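You operate a simulated robot arm through the tools that you are given. There is no shell and no other tool.

The job below is to be done with a simulated robot arm. You get a single attempt, and the scene is never put back.

TASK
Slide the grey cover back, wipe the sludge off the way and shut it again.
Fine: use the blue rag and lay it back on the pump shelf. What is to be rubbed or washed off counts as gone when no trace of it is left.

It is judged by the outcome, as a careful person would: the job done as asked, and still so three seconds after it is handed in. It fails if anything else is knocked over, pushed out of place, dropped, spilled or broken. A push-on lid holds only when it is set on centred and level and pressed home; a screw cap is set on level and turned clockwise until tight.

THE ROBOT
A 6-joint arm with a two-finger parallel gripper, fixed in place. Base frame: the origin is at the foot of the arm, x ahead of it, y to its left, z up; the work surface is at about z = 680. Units: mm, rad, N and s.
With the tool pointing down near the work surface it reaches from about 420 to 920 mm from the base axis. Its first joint turns from -2.007 to 2.007 rad. Payload 3.43 kg.
Tool frame: the origin (TCP) lies between the finger pads and is the grasp point; the fingertips stand 34 mm ahead of it; z points along the fingers, y is the line along which they close. Largest opening 128 mm; finger width 24, thickness 12; the body of the gripper, 48 by 130 mm, starts 96 mm behind the TCP.
Orientation is that of the tool frame in the base frame, as a unit quaternion [x, y, z, w]. With the fingers straight down and closing along the base's y, the tool's x points along the base's -x, its y along +y and its z along -z.

THE INTERFACE
- The arm moves only by the tool apply_moves. Its argument "series" is one flat list of numbers, 7 for each row, row after row: the turn, a rotation vector about the tool's x, y, z in units of 4 degrees (1.0 is 4 degrees), then the shift along the tool's x, y, z in units of 40 mm (1.0 is 40 mm), then the finger opening in mm, from 0 to 128. In form: [rx, ry, rz, dx, dy, dz, jaw, rx, ry, rz, dx, dy, dz, jaw, ...]. A call has 1 to 20 rows; each row shifts and turns the commanded pose from where the row before left it, along the tool's axes as they then stand. A call with a number of a shift or a turn outside -1 to 1 is refused whole. A row lasts 0.2 s, in which the tool goes at most 50 mm and 0.15 rad; a call with a longer step from one row to the next is refused whole, and so is a gripper value outside its range. Where a pose cannot be reached the arm comes as near as it can. A force on the tool above 90 N (or 10 N above the force at the start of the call, whichever is more), or a blocked arm, ends the call early, and 0.2 s more pass. The fingers move at their own pace (about 108 mm/s each) and stop on an object; they squeeze with about 35 N. The grip force told is the motor's: it shows also when the fingers shut on nothing. Time passes only in rows, and 0.2 s behind the last, so rows that do not move let the fingers close. The reply holds the time, the measured pose of the TCP, the force on the tool along the base axes, the opening and the grip force, in the units named above and with some noise, with the torque about the TCP (base axes, N m) and any sound that the robot's microphone picked up.
- Cameras (640 x 400 px; columns grow to the right, rows downward): "scene" is fixed at [48.2, -500.7, 1429.4]; the picture's right is [0.44, -0.90, 0.00], its down [-0.60, -0.30, -0.74] and it looks along [0.66, 0.33, -0.67] (base axes); focal length 345 px, centre (320, 200). "wrist" rides on the gripper at [76, -11, -160] in the tool frame; the picture's right is [0.15, 0.99, 0.00], its down [-0.88, 0.13, -0.46] and it looks along [-0.45, 0.07, 0.89] (tool axes); focal length 234 px, centre (320, 200). There is no depth. A picture from a camera that has moved, and an enlarged one, comes with that camera's place and axes in the base frame and with its lens.
- grab_frame(camera): a new picture of that camera. The clock stands still meanwhile.
- raise_lower(by): slides the trunk up (or, below 0, down) by that many mm; the arm rides with it, the base frame stays. It gives what a move gives, with no picture.
- inspect(camera, box): a new picture of the part [left, top, right, bottom] of that camera's present view, enlarged. The clock stands still meanwhile.
- job_done(): hands the job in; it is judged then, once.

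Nothing tells you positions but the pictures and the camera data. Unless the task says otherwise, let go and move clear before handing in.

The tools are called after "Call:" as name(argument=value, ...) on one line, values as JSON. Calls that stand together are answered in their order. apply_moves: Moves the arm, as the interface text tells. Its arguments: {"type":"object","properties":{"series":{"type":"array"}},"required":["series"]} The other tools are called the same way: raise_lower (by) slides the trunk up or down; grab_frame (camera) takes a picture; inspect (camera, box) takes an enlarged picture of a part of a camera's view; job_done () hands the job in.

At the start:

```text
t: 0.0
tool_pos: [638.0, -70.7, 1001.3]
tool_rot: [-0.001, 1.0, 0.0, 0.0]
ft_force: [-0.1, -0.8, 1.6]
wrist_torque: [-0.02, -0.03, -0.01]
gripper_width: 127.8
gripper_force: 0.2
trunk travel left (down, up): [-475.0, 315.0]
```

scene: 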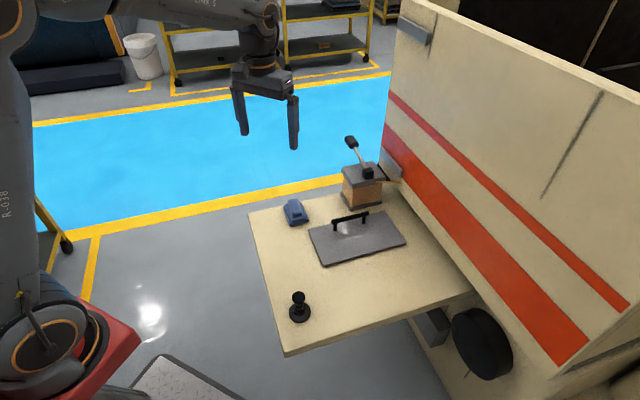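
wrist: 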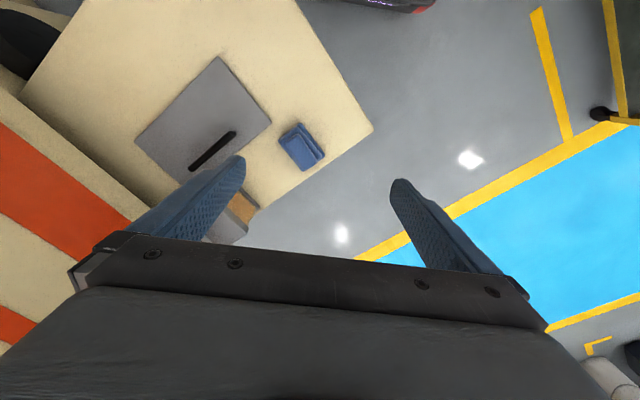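

I see a beige shelf with a grey cover plate with a black handle, a blue rag, a box with a lever, and a black knob. I'll take enlarged looks before moving.

Call:
inspect(camera="scene", box=[230, 120, 490, 370])

Call:
inspect(camera="wrist", box=[0, 0, 400, 250])

Call:
inspect(camera="scene", box=[270, 130, 420, 280])

```text
1.60 times, centred on (360, 245) of scene
camera zoom: at [48.2, -500.7, 1429.4], right [0.44, -0.9, 0.0], down [-0.6, -0.3, -0.74], along [0.66, 0.33, -0.67], focal length 552 px, centre (256, 128)
```

zoom: 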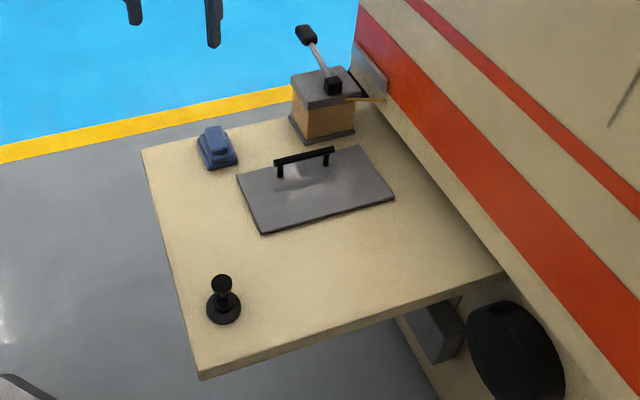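

```text
1.60 times, centred on (200, 125) of wrist
camera zoom: at [564.0, -81.2, 1162.0], right [-0.15, 0.99, 0.0], down [0.88, 0.13, 0.46], along [0.45, 0.07, -0.89], focal length 375 px, centre (512, 320)
```

zoom: 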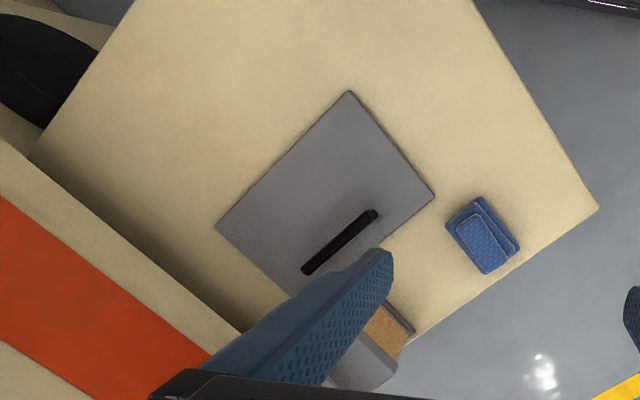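

```text
2.67 times, centred on (345, 205) of scene
camera zoom: at [48.2, -500.7, 1429.4], right [0.44, -0.9, 0.0], down [-0.6, -0.3, -0.74], along [0.66, 0.33, -0.67], focal length 920 px, centre (253, 187)
```

zoom: 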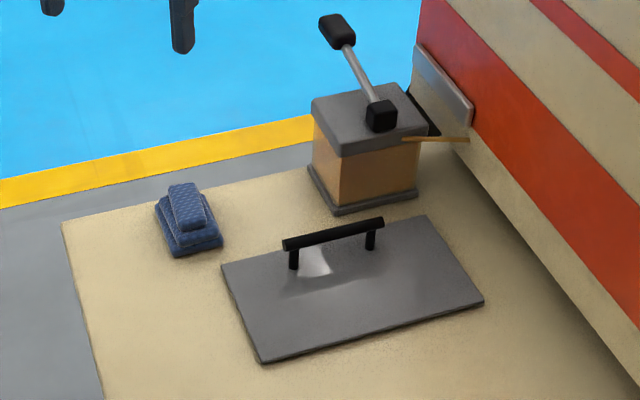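

The cover lies at about 45° on the shelf, with centre near (686, -300) and top z≈690. Its handle is near (710, -268), the rag near (688, -97) and the pump box is on the +x/+y side. First I'll turn the tool 45° so the fingers close across the handle.

Call:
apply_moves(series=[0, 0, 1, 0, 0, 0, 128, 0, 0, 1, 0, 0, 0, 128, 0, 0, 1, 0, 0, 0, 128, 0, 0, 1, 0, 0, 0, 128, 0, 0, 1, 0, 0, 0, 128, 0, 0, 1, 0, 0, 0, 128, 0, 0, 1, 0, 0, 0, 128, 0, 0, 1, 0, 0, 0, 128, 0, 0, 1, 0, 0, 0, 128, 0, 0, 1, 0, 0, 0, 128, 0, 0, 1, 0, 0, 0, 128, 0, 0, 0.25, 0, 0, 0, 128])

```text
t: 2.6
tool_pos: [638.3, -70.7, 1002.4]
tool_rot: [0.383, 0.924, 0.0, 0.0]
ft_force: [0.7, 0.6, 0.0]
wrist_torque: [-0.01, 0.0, -0.02]
gripper_width: 127.9
gripper_force: 0.1
trunk travel left (down, up): [-475.0, 315.0]
```

The tool is turned as wanted. Now I'll move to a viewpoint over the cover.

Call:
apply_moves(series=[0, 0, 0, -0.367, -0.77, 0.31, 128, 0, 0, 0, -0.367, -0.77, 0.31, 128, 0, 0, 0, -0.367, -0.77, 0.31, 128, 0, 0, 0, -0.367, -0.77, 0.31, 128])

Call:
grab_frame(camera="wrist")

Call:
grab_frame(camera="scene")

```text
t: 3.6
tool_pos: [593.1, -199.4, 949.5]
tool_rot: [0.383, 0.924, 0.0, -0.001]
ft_force: [0.2, 0.3, 0.6]
wrist_torque: [0.0, 0.01, -0.02]
gripper_width: 128.0
gripper_force: 0.0
trunk travel left (down, up): [-475.0, 315.0]
```

```text
taken
camera wrist: at [532.4, -152.7, 1110.3], right [0.6, 0.8, 0.0], down [0.71, -0.53, 0.46], along [0.37, -0.27, -0.89], focal length 234 px, centre (320, 200)
```

wrist: 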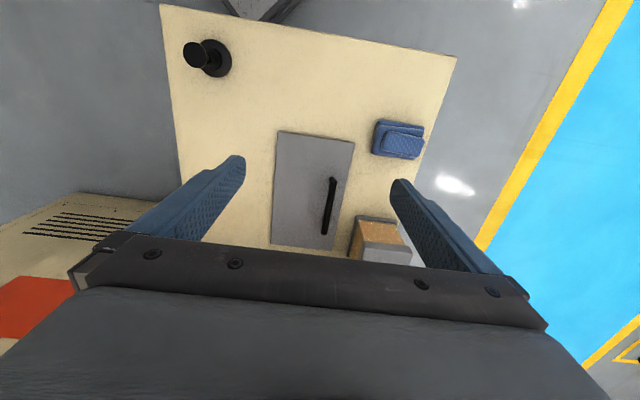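

```text
taken
```

scene: 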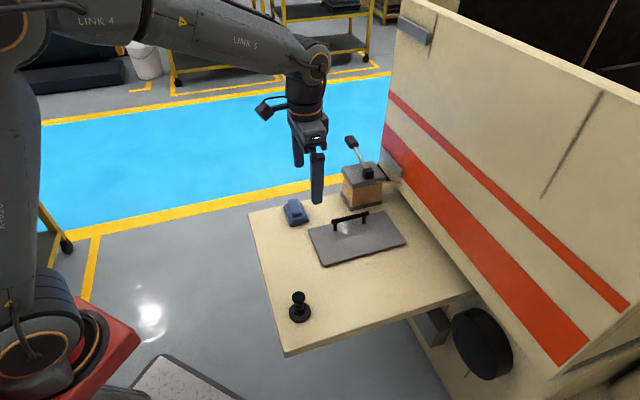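

The wrist view shows the cover, rag and knob. I'll zoom in for detail.

Call:
inspect(camera="wrist", box=[240, 100, 460, 260])

Call:
inspect(camera="wrist", box=[150, 0, 350, 130])

```text
2.50 times, centred on (350, 180) of wrist
camera zoom: at [532.4, -152.7, 1110.3], right [0.6, 0.8, 0.0], down [0.71, -0.53, 0.46], along [0.37, -0.27, -0.89], focal length 585 px, centre (245, 250)
```

zoom: 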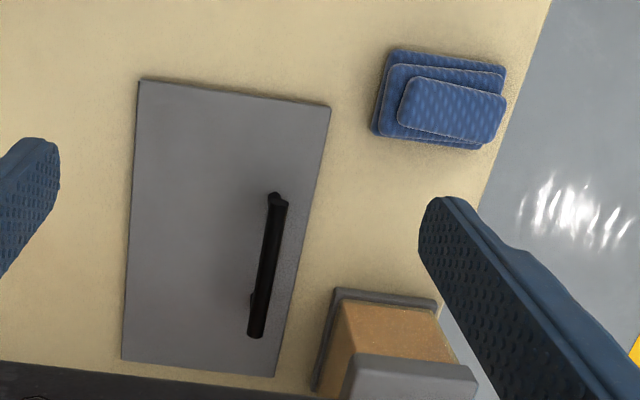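

```text
3.08 times, centred on (250, 65) of wrist
camera zoom: at [532.4, -152.7, 1110.3], right [0.6, 0.8, 0.0], down [0.71, -0.53, 0.46], along [0.37, -0.27, -0.89], focal length 720 px, centre (535, 615)
```

zoom: 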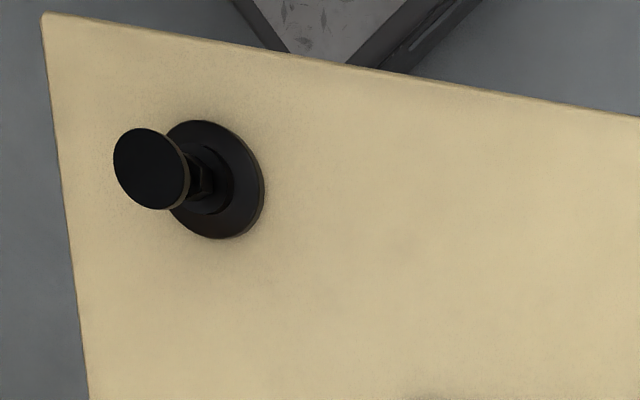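

The handle bar runs parallel to the cover's long side, near the pump edge, with its top at about z≈728. Before going in I need to locate the pump lever, so I'll view the pump from above.

Call:
apply_moves(series=[0, 0, 0, -0.4, 0.75, -0.5, 128, 0, 0, 0, -0.4, 0.75, -0.5, 128, 0, 0, 0, -0.4, 0.75, -0.5, 128, 0, 0, 0, -0.4, 0.75, -0.5, 128, 0, 0, 0, -0.4, 0.75, -0.5, 128])

Call:
grab_frame(camera="wrist")

```text
t: 4.8
tool_pos: [756.6, -149.7, 1053.9]
tool_rot: [0.383, 0.924, 0.0, 0.0]
ft_force: [-0.7, 0.8, 0.4]
wrist_torque: [0.03, -0.02, 0.0]
gripper_width: 127.7
gripper_force: 0.1
trunk travel left (down, up): [-475.0, 315.0]
```

```text
taken
camera wrist: at [695.8, -103.9, 1213.4], right [0.6, 0.8, 0.0], down [0.71, -0.53, 0.46], along [0.37, -0.27, -0.89], focal length 234 px, centre (320, 200)
```

wrist: 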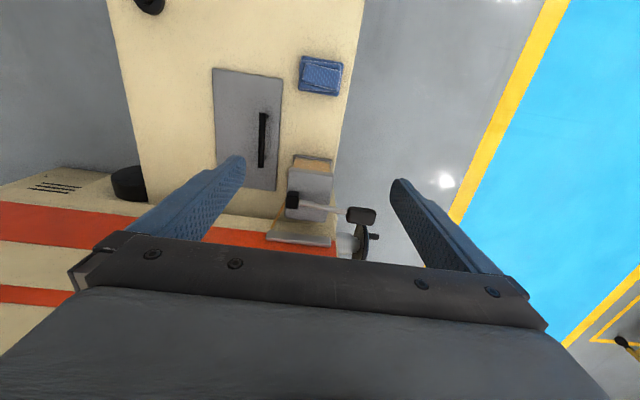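

The lever leans outward, away from the cover, so the approach over the handle is clear. Now I'll move above the handle and check.

Call:
apply_moves(series=[0, 0, 0, -0.245, -0.555, 0.9, 128, 0, 0, 0, -0.245, -0.555, 0.9, 128, 0, 0, 0, -0.245, -0.555, 0.9, 128, 0, 0, 0, -0.245, -0.555, 0.9, 100, 0, 0, 0, -0.245, -0.555, 0.9, 80])

Call:
grab_frame(camera="wrist")

Call:
inspect(camera="scene", box=[230, 80, 490, 330])

```text
t: 6.0
tool_pos: [711.1, -262.5, 873.4]
tool_rot: [0.383, 0.924, 0.0, 0.0]
ft_force: [0.6, 0.0, -0.1]
wrist_torque: [-0.04, -0.01, 0.02]
gripper_width: 79.9
gripper_force: 0.0
trunk travel left (down, up): [-475.0, 315.0]
```

```text
taken
camera wrist: at [650.3, -215.7, 1032.5], right [0.6, 0.8, 0.0], down [0.71, -0.53, 0.46], along [0.37, -0.27, -0.89], focal length 234 px, centre (320, 200)
```

wrist: 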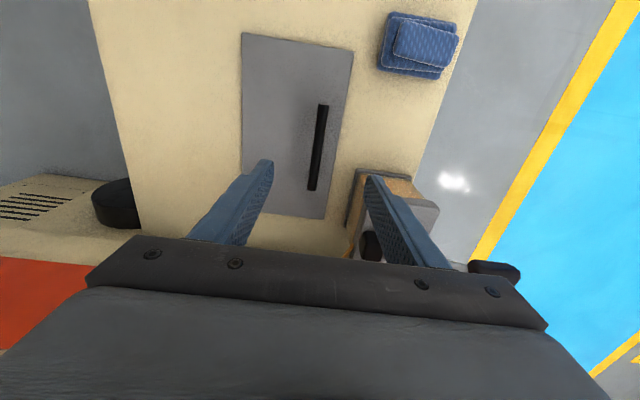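

```text
1.60 times, centred on (360, 205) of scene
camera zoom: at [48.2, -500.7, 1429.4], right [0.44, -0.9, 0.0], down [-0.6, -0.3, -0.74], along [0.66, 0.33, -0.67], focal length 552 px, centre (256, 192)
```

zoom: 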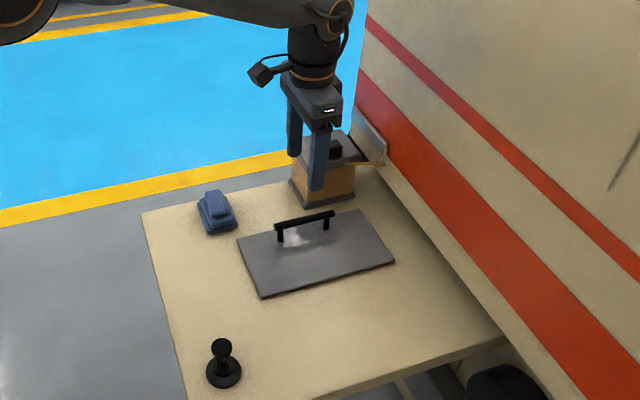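

The gripper is centred over the handle to within a few millimetres. I'll lower it to just above the plate with a moderate opening and check.

Call:
apply_moves(series=[0, 0, 0, 0, 0.05, 0.8, 64, 0, 0, 0, 0, 0, 0.8, 60, 0, 0, 0, 0, 0, 0.8, 60, 0, 0, 0, 0, 0, 0.8, 60])

Call:
grab_frame(camera="wrist")

Call:
inspect(camera="scene", box=[270, 130, 430, 280])

```text
t: 7.0
tool_pos: [714.9, -258.9, 744.2]
tool_rot: [0.382, 0.924, 0.001, 0.0]
ft_force: [-0.9, 0.1, -0.7]
wrist_torque: [-0.01, -0.01, -0.01]
gripper_width: 60.1
gripper_force: 0.0
trunk travel left (down, up): [-475.0, 315.0]
```

```text
taken
camera wrist: at [654.1, -213.6, 905.4], right [0.6, 0.8, 0.0], down [0.71, -0.53, 0.46], along [0.37, -0.27, -0.89], focal length 234 px, centre (320, 200)
```

wrist: 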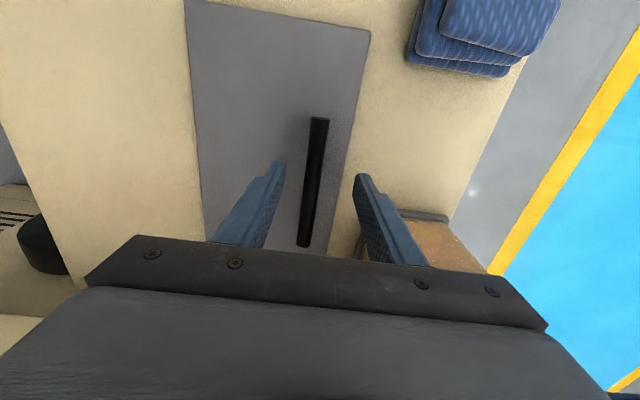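

```text
2.67 times, centred on (350, 205) of scene
camera zoom: at [48.2, -500.7, 1429.4], right [0.44, -0.9, 0.0], down [-0.6, -0.3, -0.74], along [0.66, 0.33, -0.67], focal length 920 px, centre (240, 187)
```

zoom: 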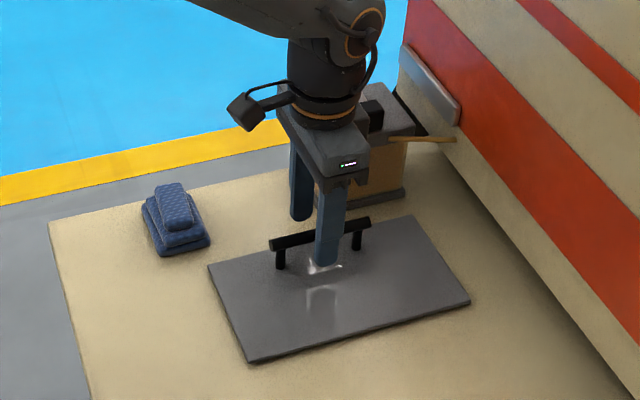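

The fingers stand astride the bar. I'll lower 10 mm, centre slightly and close on the handle.

Call:
apply_moves(series=[0, 0, 0, 0, -0.07, 0.25, 60, 0, 0, 0, 0, 0, 0, 0, 0, 0, 0, 0, 0, 0, 0, 0, 0, 0, 0, 0, 0, 0, 0, 0, 0, 0, 0, 0, 0])

Call:
inspect(camera="scene", box=[270, 130, 430, 280])

```text
t: 8.2
tool_pos: [710.9, -264.8, 735.1]
tool_rot: [0.383, 0.924, -0.001, -0.001]
ft_force: [-31.5, -31.4, 2.2]
wrist_torque: [-0.04, 0.54, 0.0]
gripper_width: 13.5
gripper_force: 44.8
trunk travel left (down, up): [-475.0, 315.0]
```

```text
2.67 times, centred on (350, 205) of scene
camera zoom: at [48.2, -500.7, 1429.4], right [0.44, -0.9, 0.0], down [-0.6, -0.3, -0.74], along [0.66, 0.33, -0.67], focal length 920 px, centre (240, 187)
```

zoom: 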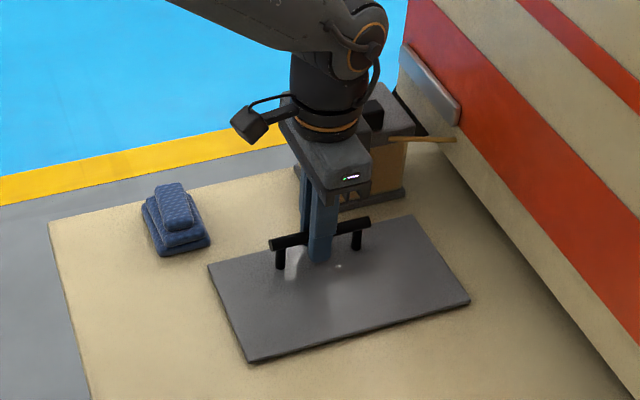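

The bar is gripped (13.5 mm thick). Now I'll slide gently away from the pump (tool -y) and see whether the cover follows.

Call:
apply_moves(series=[0, 0, 0, 0, -0.1, 0, 0, 0, 0, 0, 0, -0.2, 0, 0, 0, 0, 0, 0, -0.2, 0, 0, 0, 0, 0, 0, -0.2, 0, 0])

Call:
inspect(camera="scene", box=[270, 130, 430, 280])

```text
t: 9.2
tool_pos: [693.2, -282.0, 734.5]
tool_rot: [0.383, 0.924, 0.0, -0.001]
ft_force: [-2.9, 3.0, -6.9]
wrist_torque: [-0.58, -0.6, 0.01]
gripper_width: 13.6
gripper_force: 44.9
trunk travel left (down, up): [-475.0, 315.0]
```

```text
2.67 times, centred on (350, 205) of scene
camera zoom: at [48.2, -500.7, 1429.4], right [0.44, -0.9, 0.0], down [-0.6, -0.3, -0.74], along [0.66, 0.33, -0.67], focal length 920 px, centre (240, 187)
```

zoom: 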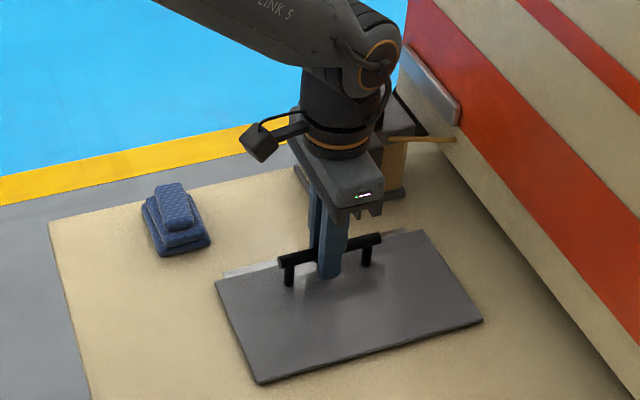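

The cover slides smoothly and a lighter surface shows below it. I'll continue.

Call:
apply_moves(series=[0, 0, 0, 0, -0.2, 0, 0, 0, 0, 0, 0, -0.2, 0, 0, 0, 0, 0, 0, -0.2, 0, 0, 0, 0, 0, 0, -0.2, 0, 0, 0, 0, 0, 0, -0.2, 0, 0, 0, 0, 0, 0, -0.2, 0, 0, 0, 0, 0, 0, -0.2, 0, 0, 0, 0, 0, 0, -0.2, 0, 0])

Call:
inspect(camera="scene", box=[270, 130, 430, 280])

```text
t: 11.0
tool_pos: [646.7, -329.5, 735.8]
tool_rot: [0.382, 0.924, 0.0, -0.001]
ft_force: [-11.8, 14.0, -2.9]
wrist_torque: [-0.29, -0.27, -0.01]
gripper_width: 13.3
gripper_force: 45.2
trunk travel left (down, up): [-475.0, 315.0]
```

```text
2.67 times, centred on (350, 205) of scene
camera zoom: at [48.2, -500.7, 1429.4], right [0.44, -0.9, 0.0], down [-0.6, -0.3, -0.74], along [0.66, 0.33, -0.67], focal length 920 px, centre (240, 187)
```

zoom: 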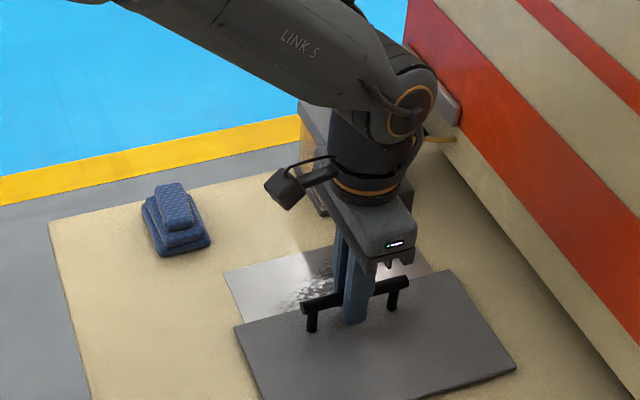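

The bright way with a dark patch of sludge is coming into view. I'll continue sliding with a tiny sideways relief.

Call:
apply_moves(series=[0, 0, 0, -0.04, -0.2, 0, 0, 0, 0, 0, -0.005, -0.2, 0, 0, 0, 0, 0, -0.005, -0.2, 0, 0, 0, 0, 0, -0.005, -0.2, 0, 0, 0, 0, 0, -0.005, -0.2, 0, 0, 0, 0, 0, -0.005, -0.2, 0, 0])

Call:
inspect(camera="scene", box=[260, 150, 440, 320])

```text
t: 12.4
tool_pos: [613.8, -363.2, 735.1]
tool_rot: [0.383, 0.924, 0.0, -0.001]
ft_force: [-23.0, 23.4, 2.7]
wrist_torque: [0.23, 0.24, -0.01]
gripper_width: 13.5
gripper_force: 45.2
trunk travel left (down, up): [-475.0, 315.0]
```

```text
2.35 times, centred on (350, 235) of scene
camera zoom: at [48.2, -500.7, 1429.4], right [0.44, -0.9, 0.0], down [-0.6, -0.3, -0.74], along [0.66, 0.33, -0.67], focal length 812 px, centre (249, 118)
```

zoom: 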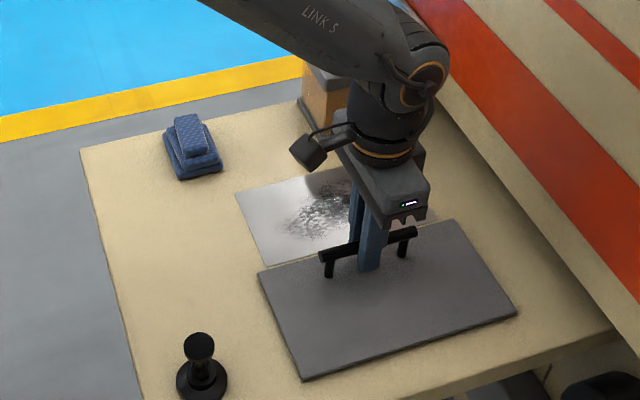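

The sludge is largely exposed. A sideways force is building up, so I'll relieve it towards tool +x and slide a bit further to see whether more of the way appears.

Call:
apply_moves(series=[0, 0, 0, 0.14, 0, 0, 0, 0, 0, 0, 0.005, -0.15, 0, 0, 0, 0, 0, 0.005, -0.15, 0, 0])

Call:
inspect(camera="scene", box=[260, 150, 440, 320])

Call:
grab_frame(camera="wrist")

```text
t: 13.2
tool_pos: [604.0, -371.4, 735.3]
tool_rot: [0.383, 0.924, -0.001, 0.002]
ft_force: [21.4, -18.7, -17.0]
wrist_torque: [-0.43, -0.42, 0.01]
gripper_width: 13.7
gripper_force: 45.1
trunk travel left (down, up): [-475.0, 315.0]
```

```text
2.35 times, centred on (350, 235) of scene
camera zoom: at [48.2, -500.7, 1429.4], right [0.44, -0.9, 0.0], down [-0.6, -0.3, -0.74], along [0.66, 0.33, -0.67], focal length 812 px, centre (249, 118)
```

zoom: 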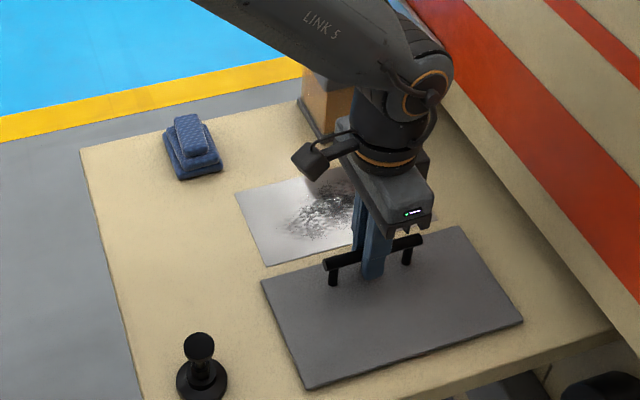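

```text
taken
camera wrist: at [542.8, -324.0, 895.1], right [0.6, 0.8, 0.0], down [0.71, -0.53, 0.46], along [0.37, -0.27, -0.89], focal length 234 px, centre (320, 200)
```

wrist: 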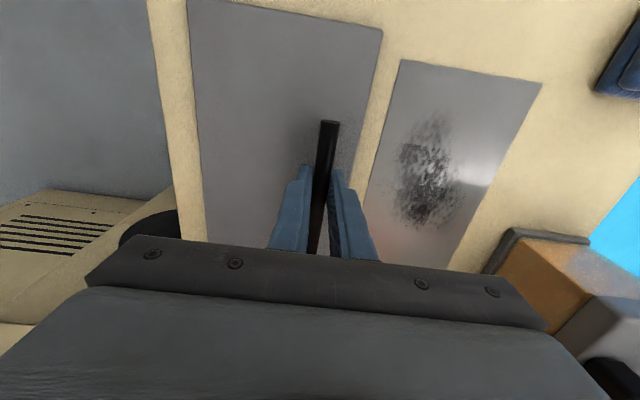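

The whole way is now exposed, with sludge as an oval patch in its middle and the cover fully clear of it. I'll relieve the sideways force, release the handle and rise.

Call:
apply_moves(series=[0, 0, 0, -0.065, 0, 0, 0, 0, 0, 0, 0, 0, 0, 0, 0, 0, 0, 0, 0, 0, 50, 0, 0, 0, 0, 0, 0, 50, 0, 0, 0, 0, 0, -0.5, 50, 0, 0, 0, 0, 0, -1, 50, 0, 0, 0, 0, 0, -1, 50, 0, 0, 0, 0, 0, -1, 50])

Call:
grab_frame(camera="wrist")

Call:
inspect(camera="scene", box=[260, 150, 440, 320])

```text
t: 15.0
tool_pos: [604.2, -370.7, 873.9]
tool_rot: [0.383, 0.924, 0.0, 0.0]
ft_force: [-0.5, -1.9, 0.1]
wrist_torque: [0.01, 0.02, 0.0]
gripper_width: 50.3
gripper_force: 0.0
trunk travel left (down, up): [-475.0, 315.0]
```

```text
taken
camera wrist: at [543.2, -324.7, 1034.4], right [0.6, 0.8, 0.0], down [0.72, -0.53, 0.46], along [0.37, -0.27, -0.89], focal length 234 px, centre (320, 200)
```

wrist: 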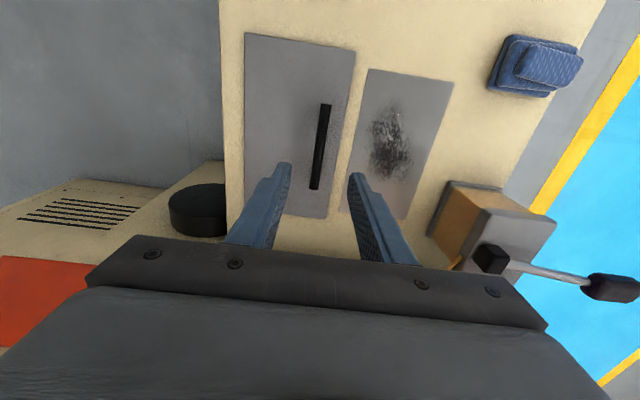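

```text
2.35 times, centred on (350, 235) of scene
camera zoom: at [48.2, -500.7, 1429.4], right [0.44, -0.9, 0.0], down [-0.6, -0.3, -0.74], along [0.66, 0.33, -0.67], focal length 812 px, centre (249, 118)
```

zoom: 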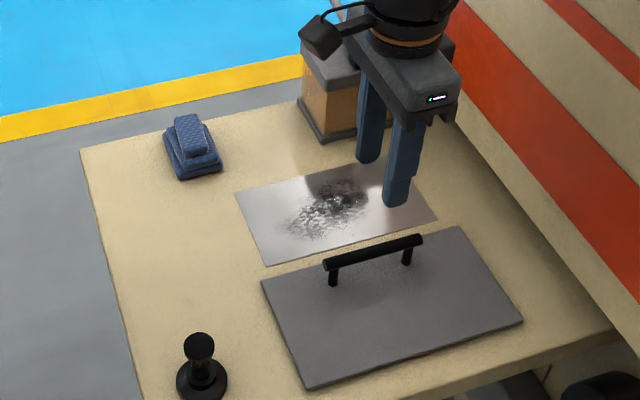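

The cover stays put and the sludge lies well within the way. Next I'll go to a viewpoint for the rag.

Call:
apply_moves(series=[0, 0, 0, 0.73, 0.82, -0.08, 50, 0, 0, 0, 0.73, 0.82, -0.08, 50, 0, 0, 0, 0.73, 0.82, -0.08, 60, 0, 0, 0, 0.73, 0.82, -0.08, 70, 0, 0, 0, 0.73, 0.82, -0.08, 80, 0, 0, 0, 0.73, 0.82, -0.08, 90, 0, 0, 0, 0.73, 0.82, -0.08, 100, 0, 0, 0, 0.73, 0.82, -0.08, 110])

Call:
grab_frame(camera="wrist")

Call:
inspect(camera="scene", box=[230, 170, 430, 300])

```text
t: 16.8
tool_pos: [623.7, -20.6, 898.3]
tool_rot: [0.383, 0.924, 0.001, 0.0]
ft_force: [0.6, -0.8, -0.3]
wrist_torque: [0.06, 0.0, -0.02]
gripper_width: 109.9
gripper_force: 0.0
trunk travel left (down, up): [-475.0, 315.0]
```

```text
taken
camera wrist: at [562.2, 25.6, 1058.8], right [0.6, 0.8, 0.0], down [0.71, -0.53, 0.46], along [0.37, -0.27, -0.89], focal length 234 px, centre (320, 200)
```

wrist: 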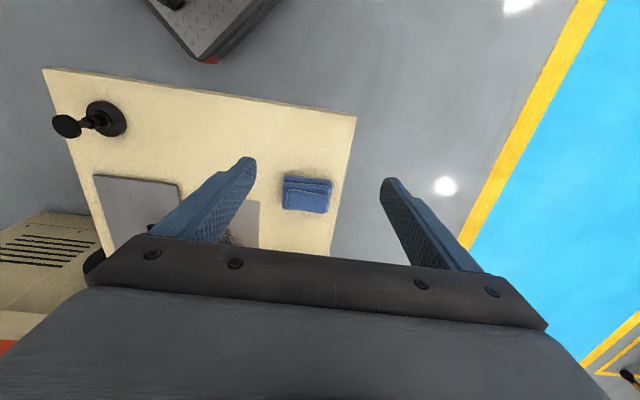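

```text
3.08 times, centred on (330, 235) of scene
camera zoom: at [48.2, -500.7, 1429.4], right [0.44, -0.9, 0.0], down [-0.6, -0.3, -0.74], along [0.66, 0.33, -0.67], focal length 1062 px, centre (289, 92)
```

zoom: 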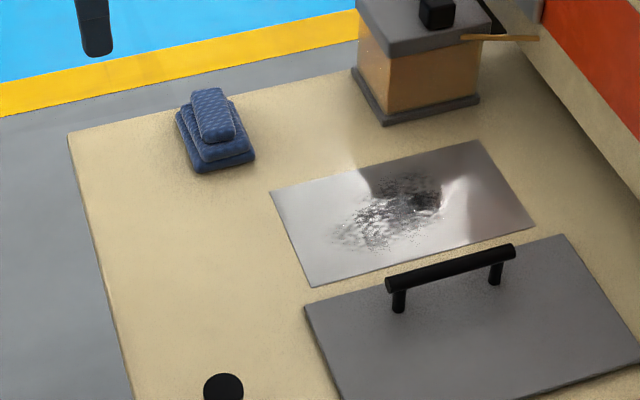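

Call:
inspect(camera="wrist", box=[250, 150, 370, 240])

Call:
inspect(camera="scene", box=[270, 180, 330, 240])

Call:
inspect(camera="scene", box=[310, 200, 400, 260])

```text
4.44 times, centred on (310, 195) of wrist
camera zoom: at [562.2, 25.6, 1058.8], right [0.6, 0.8, 0.0], down [0.71, -0.53, 0.46], along [0.37, -0.27, -0.89], focal length 1041 px, centre (364, 222)
```

zoom: 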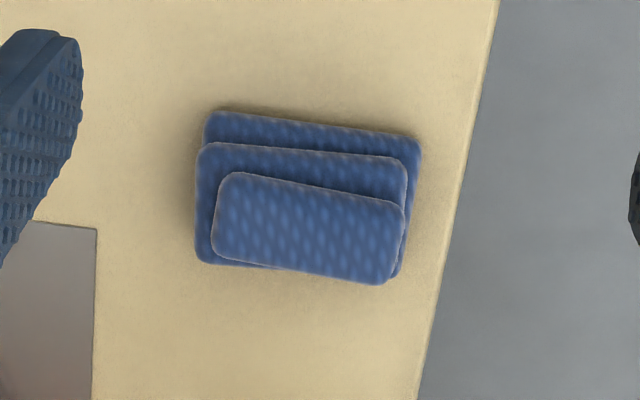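

```text
6.67 times, centred on (300, 210) of scene
camera zoom: at [48.2, -500.7, 1429.4], right [0.44, -0.9, 0.0], down [-0.6, -0.3, -0.74], along [0.66, 0.33, -0.67], focal length 2301 px, centre (453, 133)
```

zoom: 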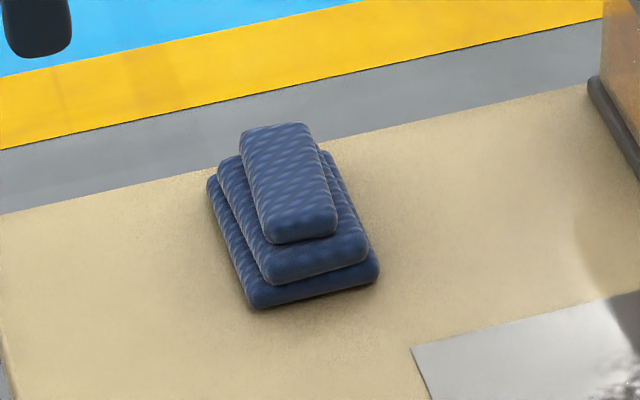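

```text
6.67 times, centred on (355, 230) of scene
camera zoom: at [48.2, -500.7, 1429.4], right [0.44, -0.9, 0.0], down [-0.6, -0.3, -0.74], along [0.66, 0.33, -0.67], focal length 2301 px, centre (87, 0)
```

zoom: 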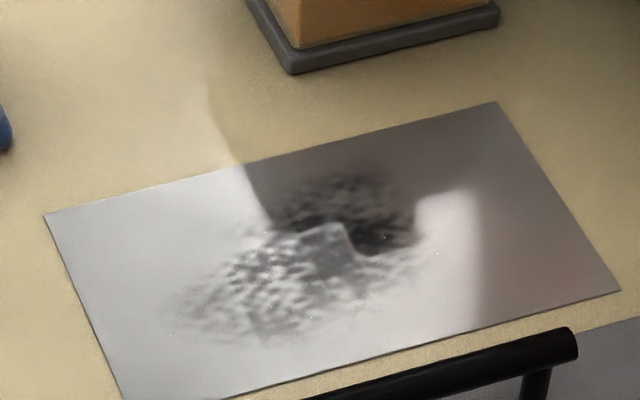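

The rag is a folded stack of three layers, with the base about 83×64 mm centred near s=560/n=421 (x≈694, y≈-98) and the top at about z≈717. I'll move above it with wide fingers and verify.

Call:
apply_moves(series=[0, 0, 0, -0.65, -0.028, 0.6, 112, 0, 0, 0, -0.65, -0.028, 0.6, 112, 0, 0, 0, -0.65, -0.028, 0.6, 112, 0, 0, 0, -0.65, -0.028, 0.6, 112])

Call:
grab_frame(camera="wrist")

Call:
inspect(camera="scene", box=[230, 130, 380, 250])

```text
t: 17.8
tool_pos: [694.9, -96.1, 804.5]
tool_rot: [0.382, 0.924, 0.0, 0.0]
ft_force: [0.1, 0.6, 1.2]
wrist_torque: [0.01, 0.0, 0.0]
gripper_width: 111.8
gripper_force: 0.0
trunk travel left (down, up): [-475.0, 315.0]
```

```text
taken
camera wrist: at [633.3, -50.0, 965.1], right [0.6, 0.8, 0.0], down [0.71, -0.53, 0.46], along [0.37, -0.27, -0.89], focal length 234 px, centre (320, 200)
```

wrist: 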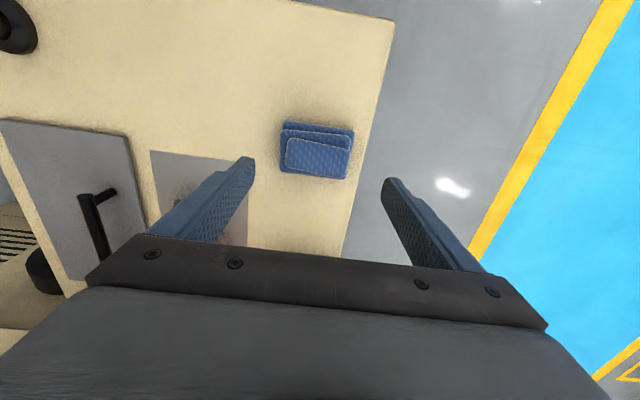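

```text
3.33 times, centred on (305, 190) of scene
camera zoom: at [48.2, -500.7, 1429.4], right [0.44, -0.9, 0.0], down [-0.6, -0.3, -0.74], along [0.66, 0.33, -0.67], focal length 1150 px, centre (370, 233)
```

zoom: 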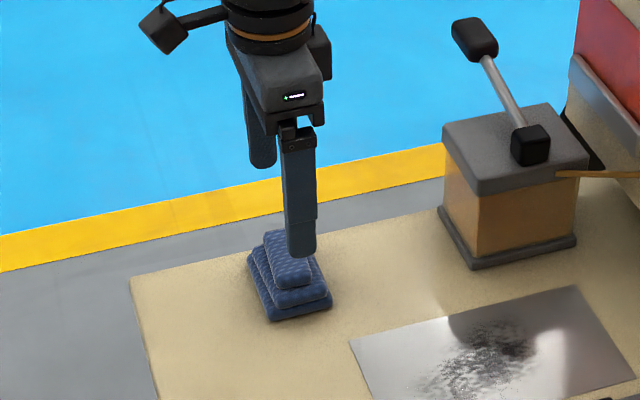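

The gripper is centred over the rag. I'll descend so the fingertips straddle it.

Call:
apply_moves(series=[0, 0, 0, 0, -0.02, 0.75, 112, 0, 0, 0, 0, 0, 0.75, 112])

Call:
grab_frame(camera="wrist")

Call:
inspect(camera="scene", box=[250, 150, 350, 240])

```text
t: 18.4
tool_pos: [692.9, -97.1, 744.1]
tool_rot: [0.383, 0.924, 0.0, 0.0]
ft_force: [-0.2, -1.0, -0.1]
wrist_torque: [0.0, 0.0, 0.01]
gripper_width: 112.0
gripper_force: 0.0
trunk travel left (down, up): [-475.0, 315.0]
```

```text
taken
camera wrist: at [632.8, -50.8, 904.2], right [0.6, 0.8, 0.0], down [0.71, -0.53, 0.46], along [0.37, -0.27, -0.89], focal length 234 px, centre (320, 200)
```

wrist: 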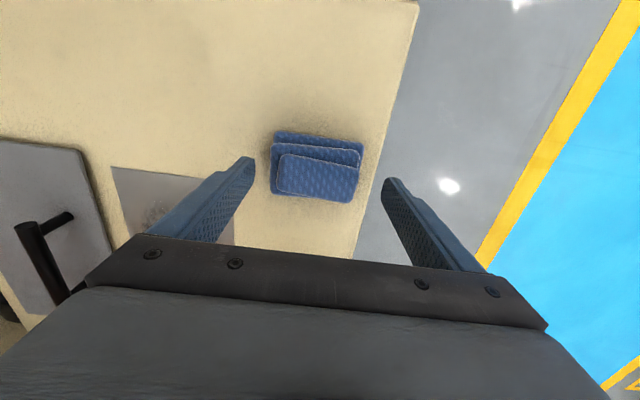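

```text
4.44 times, centred on (300, 195) of scene
camera zoom: at [48.2, -500.7, 1429.4], right [0.44, -0.9, 0.0], down [-0.6, -0.3, -0.74], along [0.66, 0.33, -0.67], focal length 1534 px, centre (409, 222)
```

zoom: 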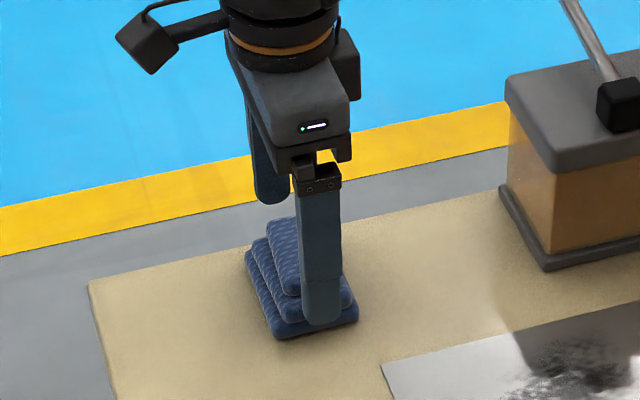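

The fingers straddle the rag. I'll lower to the middle layer and close.

Call:
apply_moves(series=[0, 0, 0, 0, 0, 0.4, 112, 0, 0, 0, 0, 0, 0, 112, 0, 0, 0, 0, 0, 0, 30, 0, 0, 0, 0, 0, 0, 30, 0, 0, 0, 0, 0, 0, 30, 0, 0, 0, 0, 0, 0, 30])

Call:
grab_frame(camera="wrist")

Call:
inspect(camera="scene", box=[250, 150, 350, 240])

```text
t: 19.8
tool_pos: [693.6, -97.7, 728.3]
tool_rot: [0.382, 0.924, 0.0, -0.001]
ft_force: [0.0, 0.0, 4.1]
wrist_torque: [0.1, -0.19, 0.01]
gripper_width: 79.9
gripper_force: 34.8
trunk travel left (down, up): [-475.0, 315.0]
```

```text
taken
camera wrist: at [632.4, -50.8, 888.1], right [0.6, 0.8, 0.0], down [0.71, -0.53, 0.46], along [0.37, -0.27, -0.89], focal length 234 px, centre (320, 200)
```

wrist: 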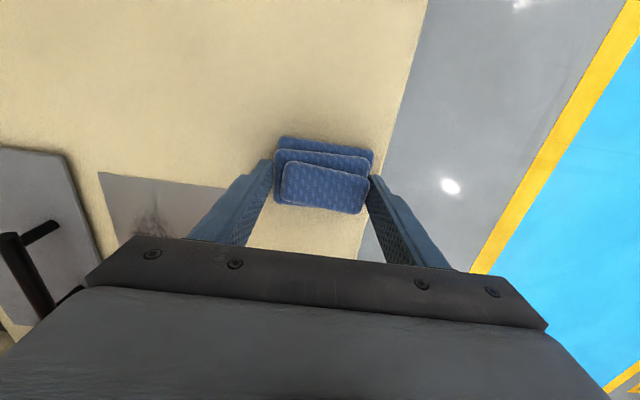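

```text
4.44 times, centred on (300, 195) of scene
camera zoom: at [48.2, -500.7, 1429.4], right [0.44, -0.9, 0.0], down [-0.6, -0.3, -0.74], along [0.66, 0.33, -0.67], focal length 1534 px, centre (409, 222)
```

zoom: 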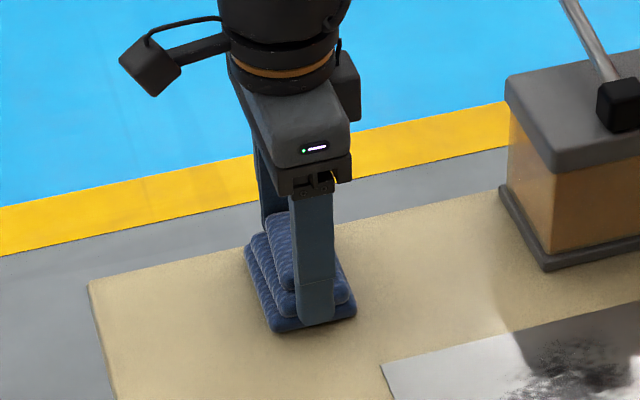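

The rag is held at 80 mm opening with full grip force. I'll lift it carefully and check.

Call:
apply_moves(series=[0, 0, 0, 0, 0, -0.3, 30, 0, 0, 0, 0, 0, -0.5, 30, 0, 0, 0, 0, 0, -0.7, 30])

Call:
grab_frame(camera="wrist")

Call:
inspect(camera="scene", box=[250, 120, 350, 240])

```text
t: 20.6
tool_pos: [694.1, -97.6, 788.5]
tool_rot: [0.382, 0.924, 0.001, -0.001]
ft_force: [0.9, 0.2, -0.6]
wrist_torque: [0.0, -0.01, 0.0]
gripper_width: 79.7
gripper_force: 34.9
trunk travel left (down, up): [-475.0, 315.0]
```

```text
taken
camera wrist: at [633.1, -51.7, 948.3], right [0.6, 0.8, 0.0], down [0.72, -0.53, 0.45], along [0.36, -0.27, -0.89], focal length 234 px, centre (320, 200)
```

wrist: 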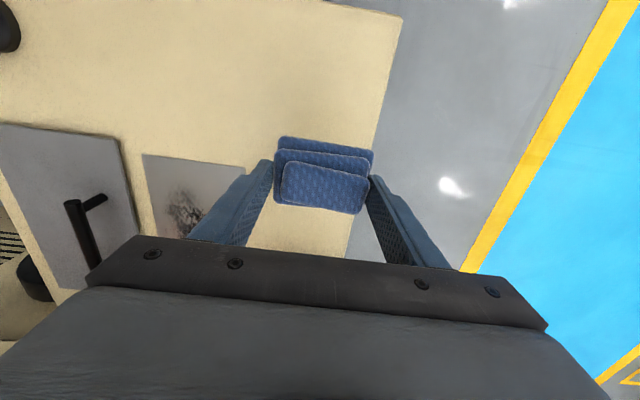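

```text
3.33 times, centred on (300, 180) of scene
camera zoom: at [48.2, -500.7, 1429.4], right [0.44, -0.9, 0.0], down [-0.6, -0.3, -0.74], along [0.66, 0.33, -0.67], focal length 1150 px, centre (387, 267)
```

zoom: 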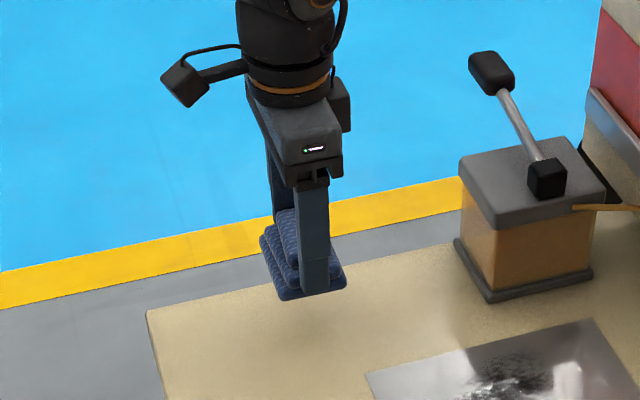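

The rag lifts cleanly and stays firm. Now I'll carry it over the near end of the way and lower it close to the surface.

Call:
apply_moves(series=[0, 0, 0, -0.265, -0.765, 0, 30, 0, 0, 0, -0.265, -0.765, 0, 30, 0, 0, 0, -0.265, -0.765, 0, 30, 0, 0, 0, -0.265, -0.765, 0, 30, 0, 0, 0, -0.265, -0.765, 0, 30, 0, 0, 0, 0, 0, 0.6, 30, 0, 0, 0, 0, 0, 0.6, 30])

Call:
grab_frame(camera="wrist")

Call:
inspect(camera="scene", box=[260, 130, 440, 300])

```text
t: 22.2
tool_pos: [623.6, -243.5, 737.2]
tool_rot: [0.383, 0.924, 0.0, 0.0]
ft_force: [-0.3, 0.3, -0.4]
wrist_torque: [0.0, -0.03, 0.0]
gripper_width: 79.6
gripper_force: 34.9
trunk travel left (down, up): [-475.0, 315.0]
```

```text
taken
camera wrist: at [562.2, -196.7, 898.3], right [0.6, 0.8, 0.0], down [0.72, -0.53, 0.46], along [0.37, -0.27, -0.89], focal length 234 px, centre (320, 200)
```

wrist: 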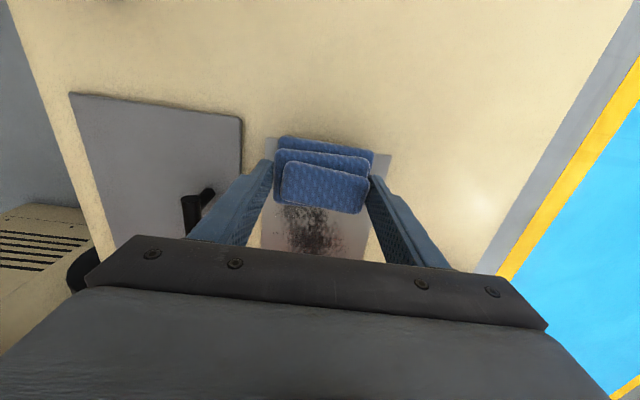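

```text
2.35 times, centred on (350, 215) of scene
camera zoom: at [48.2, -500.7, 1429.4], right [0.44, -0.9, 0.0], down [-0.6, -0.3, -0.74], along [0.66, 0.33, -0.67], focal length 812 px, centre (249, 165)
```

zoom: 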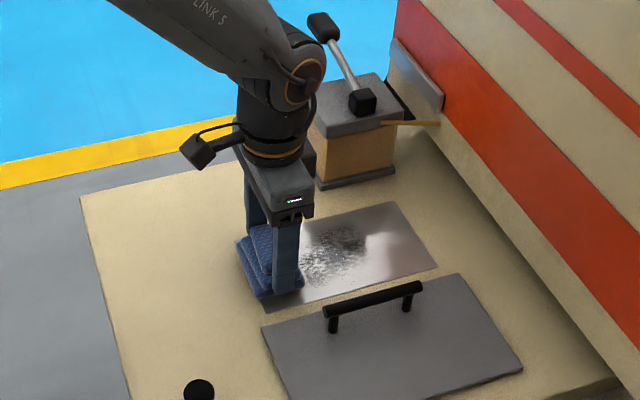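

The rag is over the near end of the way. I'll lower it in small steps until it touches.

Call:
apply_moves(series=[0, 0, 0, 0, 0, 0.1, 30, 0, 0, 0, 0, 0, 0.05, 30, 0, 0, 0, 0, 0, 0.03, 30, 0, 0, 0, 0, 0, 0, 30])

```text
t: 23.2
tool_pos: [624.6, -243.1, 732.1]
tool_rot: [0.383, 0.924, 0.0, 0.0]
ft_force: [0.5, -0.6, -0.4]
wrist_torque: [-0.03, 0.0, -0.04]
gripper_width: 79.8
gripper_force: 35.1
trunk travel left (down, up): [-475.0, 315.0]
```

Call:
apply_moves(series=[0, 0, 0, 0, 0, 0.05, 30, 0, 0, 0, 0, 0, 0.025, 30, 0, 0, 0, 0, 0, 0, 30])

```text
t: 24.0
tool_pos: [624.7, -243.1, 729.5]
tool_rot: [0.383, 0.924, 0.0, 0.001]
ft_force: [-0.1, -0.5, -0.2]
wrist_torque: [0.04, -0.01, 0.03]
gripper_width: 79.6
gripper_force: 34.6
trunk travel left (down, up): [-475.0, 315.0]
```

There is no contact yet at z=729.5, so I'll keep lowering in 1 mm steps.

Call:
apply_moves(series=[0, 0, 0, 0, 0, 0.03, 30, 0, 0, 0, 0, 0, 0.025, 30, 0, 0, 0, 0, 0, 0, 30])

```text
t: 24.8
tool_pos: [623.9, -243.5, 727.6]
tool_rot: [0.383, 0.924, 0.0, 0.001]
ft_force: [-2.3, -0.6, 11.3]
wrist_torque: [-0.32, 0.46, -0.02]
gripper_width: 79.6
gripper_force: 35.1
trunk travel left (down, up): [-475.0, 315.0]
```

The rag now presses on the way with about 11 N. I'll make the first wiping stroke along the way.

Call:
apply_moves(series=[0, 0, 0, -0.3, 0, 0, 30, 0, 0, 0, -0.3, 0, 0, 30, 0, 0, 0, -0.3, 0, 0, 30, 0, 0, 0, -0.3, 0, 0, 30])

Call:
grab_frame(camera="wrist")

Call:
inspect(camera="scene", box=[260, 130, 440, 300])

```text
t: 25.8
tool_pos: [657.6, -275.7, 727.6]
tool_rot: [0.382, 0.924, 0.0, 0.001]
ft_force: [-5.1, 5.0, 17.8]
wrist_torque: [0.13, 0.47, -0.03]
gripper_width: 79.8
gripper_force: 34.9
trunk travel left (down, up): [-475.0, 315.0]
```

```text
taken
camera wrist: at [595.9, -230.2, 887.9], right [0.6, 0.8, 0.0], down [0.71, -0.53, 0.46], along [0.37, -0.27, -0.89], focal length 234 px, centre (320, 200)
```

wrist: 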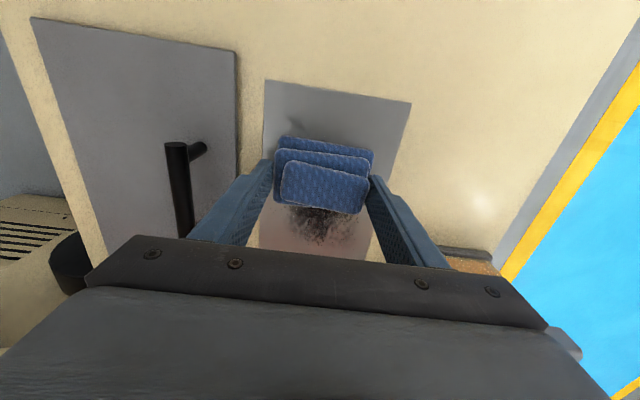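

```text
2.35 times, centred on (350, 215) of scene
camera zoom: at [48.2, -500.7, 1429.4], right [0.44, -0.9, 0.0], down [-0.6, -0.3, -0.74], along [0.66, 0.33, -0.67], focal length 812 px, centre (249, 165)
```

zoom: 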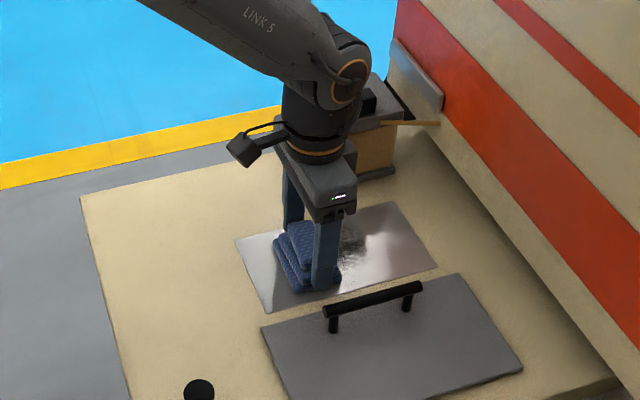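

The way is clean behind the rag. I'll continue the stroke to the far end.

Call:
apply_moves(series=[0, 0, 0, -0.3, 0, 0, 30, 0, 0, 0, -0.3, 0, 0, 30, 0, 0, 0, -0.3, 0, 0, 30, 0, 0, 0, -0.3, 0, 0, 30, 0, 0, 0, -0.3, 0, 0, 30, 0, 0, 0, -0.3, 0, 0, 30, 0, 0, 0, -0.3, 0, 0, 30, 0, 0, 0, -0.3, 0, 0, 30, 0, 0, 0, -0.3, 0, 0, 30])

Call:
grab_frame(camera="wrist")

Call:
inspect(camera="scene", box=[260, 130, 440, 300])

```text
t: 27.8
tool_pos: [732.7, -352.9, 728.3]
tool_rot: [0.383, 0.924, 0.0, -0.001]
ft_force: [-1.7, 1.2, 2.9]
wrist_torque: [-0.08, 0.05, -0.06]
gripper_width: 79.7
gripper_force: 35.1
trunk travel left (down, up): [-475.0, 315.0]
```

```text
taken
camera wrist: at [672.4, -306.9, 888.1], right [0.6, 0.8, 0.0], down [0.72, -0.53, 0.46], along [0.37, -0.27, -0.89], focal length 234 px, centre (320, 200)
```

wrist: 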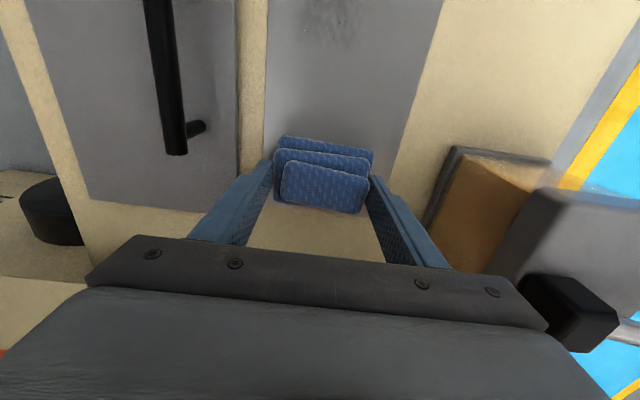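

```text
2.35 times, centred on (350, 215) of scene
camera zoom: at [48.2, -500.7, 1429.4], right [0.44, -0.9, 0.0], down [-0.6, -0.3, -0.74], along [0.66, 0.33, -0.67], focal length 812 px, centre (249, 165)
```

zoom: 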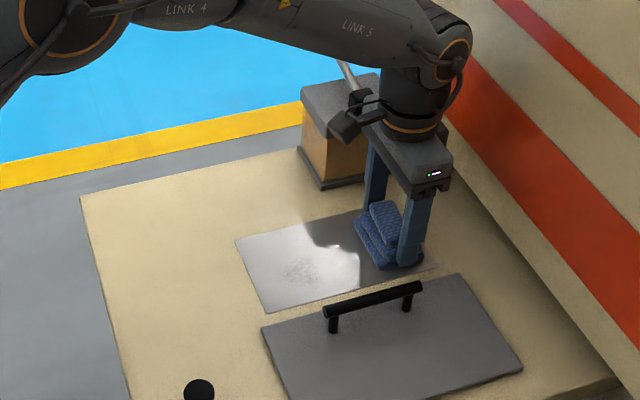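

The bulk is gone but a faint trace remains near the near half, and the pressure dropped at this end. I'll press about 1 mm more and wipe back, slightly shifted.

Call:
apply_moves(series=[0, 0, 0, 0, 0, 0.025, 30, 0, 0, 0, 0.1, -0.15, 0, 30, 0, 0, 0, 0.3, 0, 0, 30, 0, 0, 0, 0.3, 0, 0, 30, 0, 0, 0, 0.3, 0, 0, 30, 0, 0, 0, 0.3, 0, 0, 30, 0, 0, 0, 0.3, 0, 0, 30, 0, 0, 0, 0.3, 0, 0, 30])

```text
t: 29.6
tool_pos: [675.5, -303.0, 727.6]
tool_rot: [0.383, 0.924, 0.0, 0.001]
ft_force: [5.1, -6.6, 20.6]
wrist_torque: [-0.32, -0.02, 0.06]
gripper_width: 79.6
gripper_force: 35.2
trunk travel left (down, up): [-475.0, 315.0]
```

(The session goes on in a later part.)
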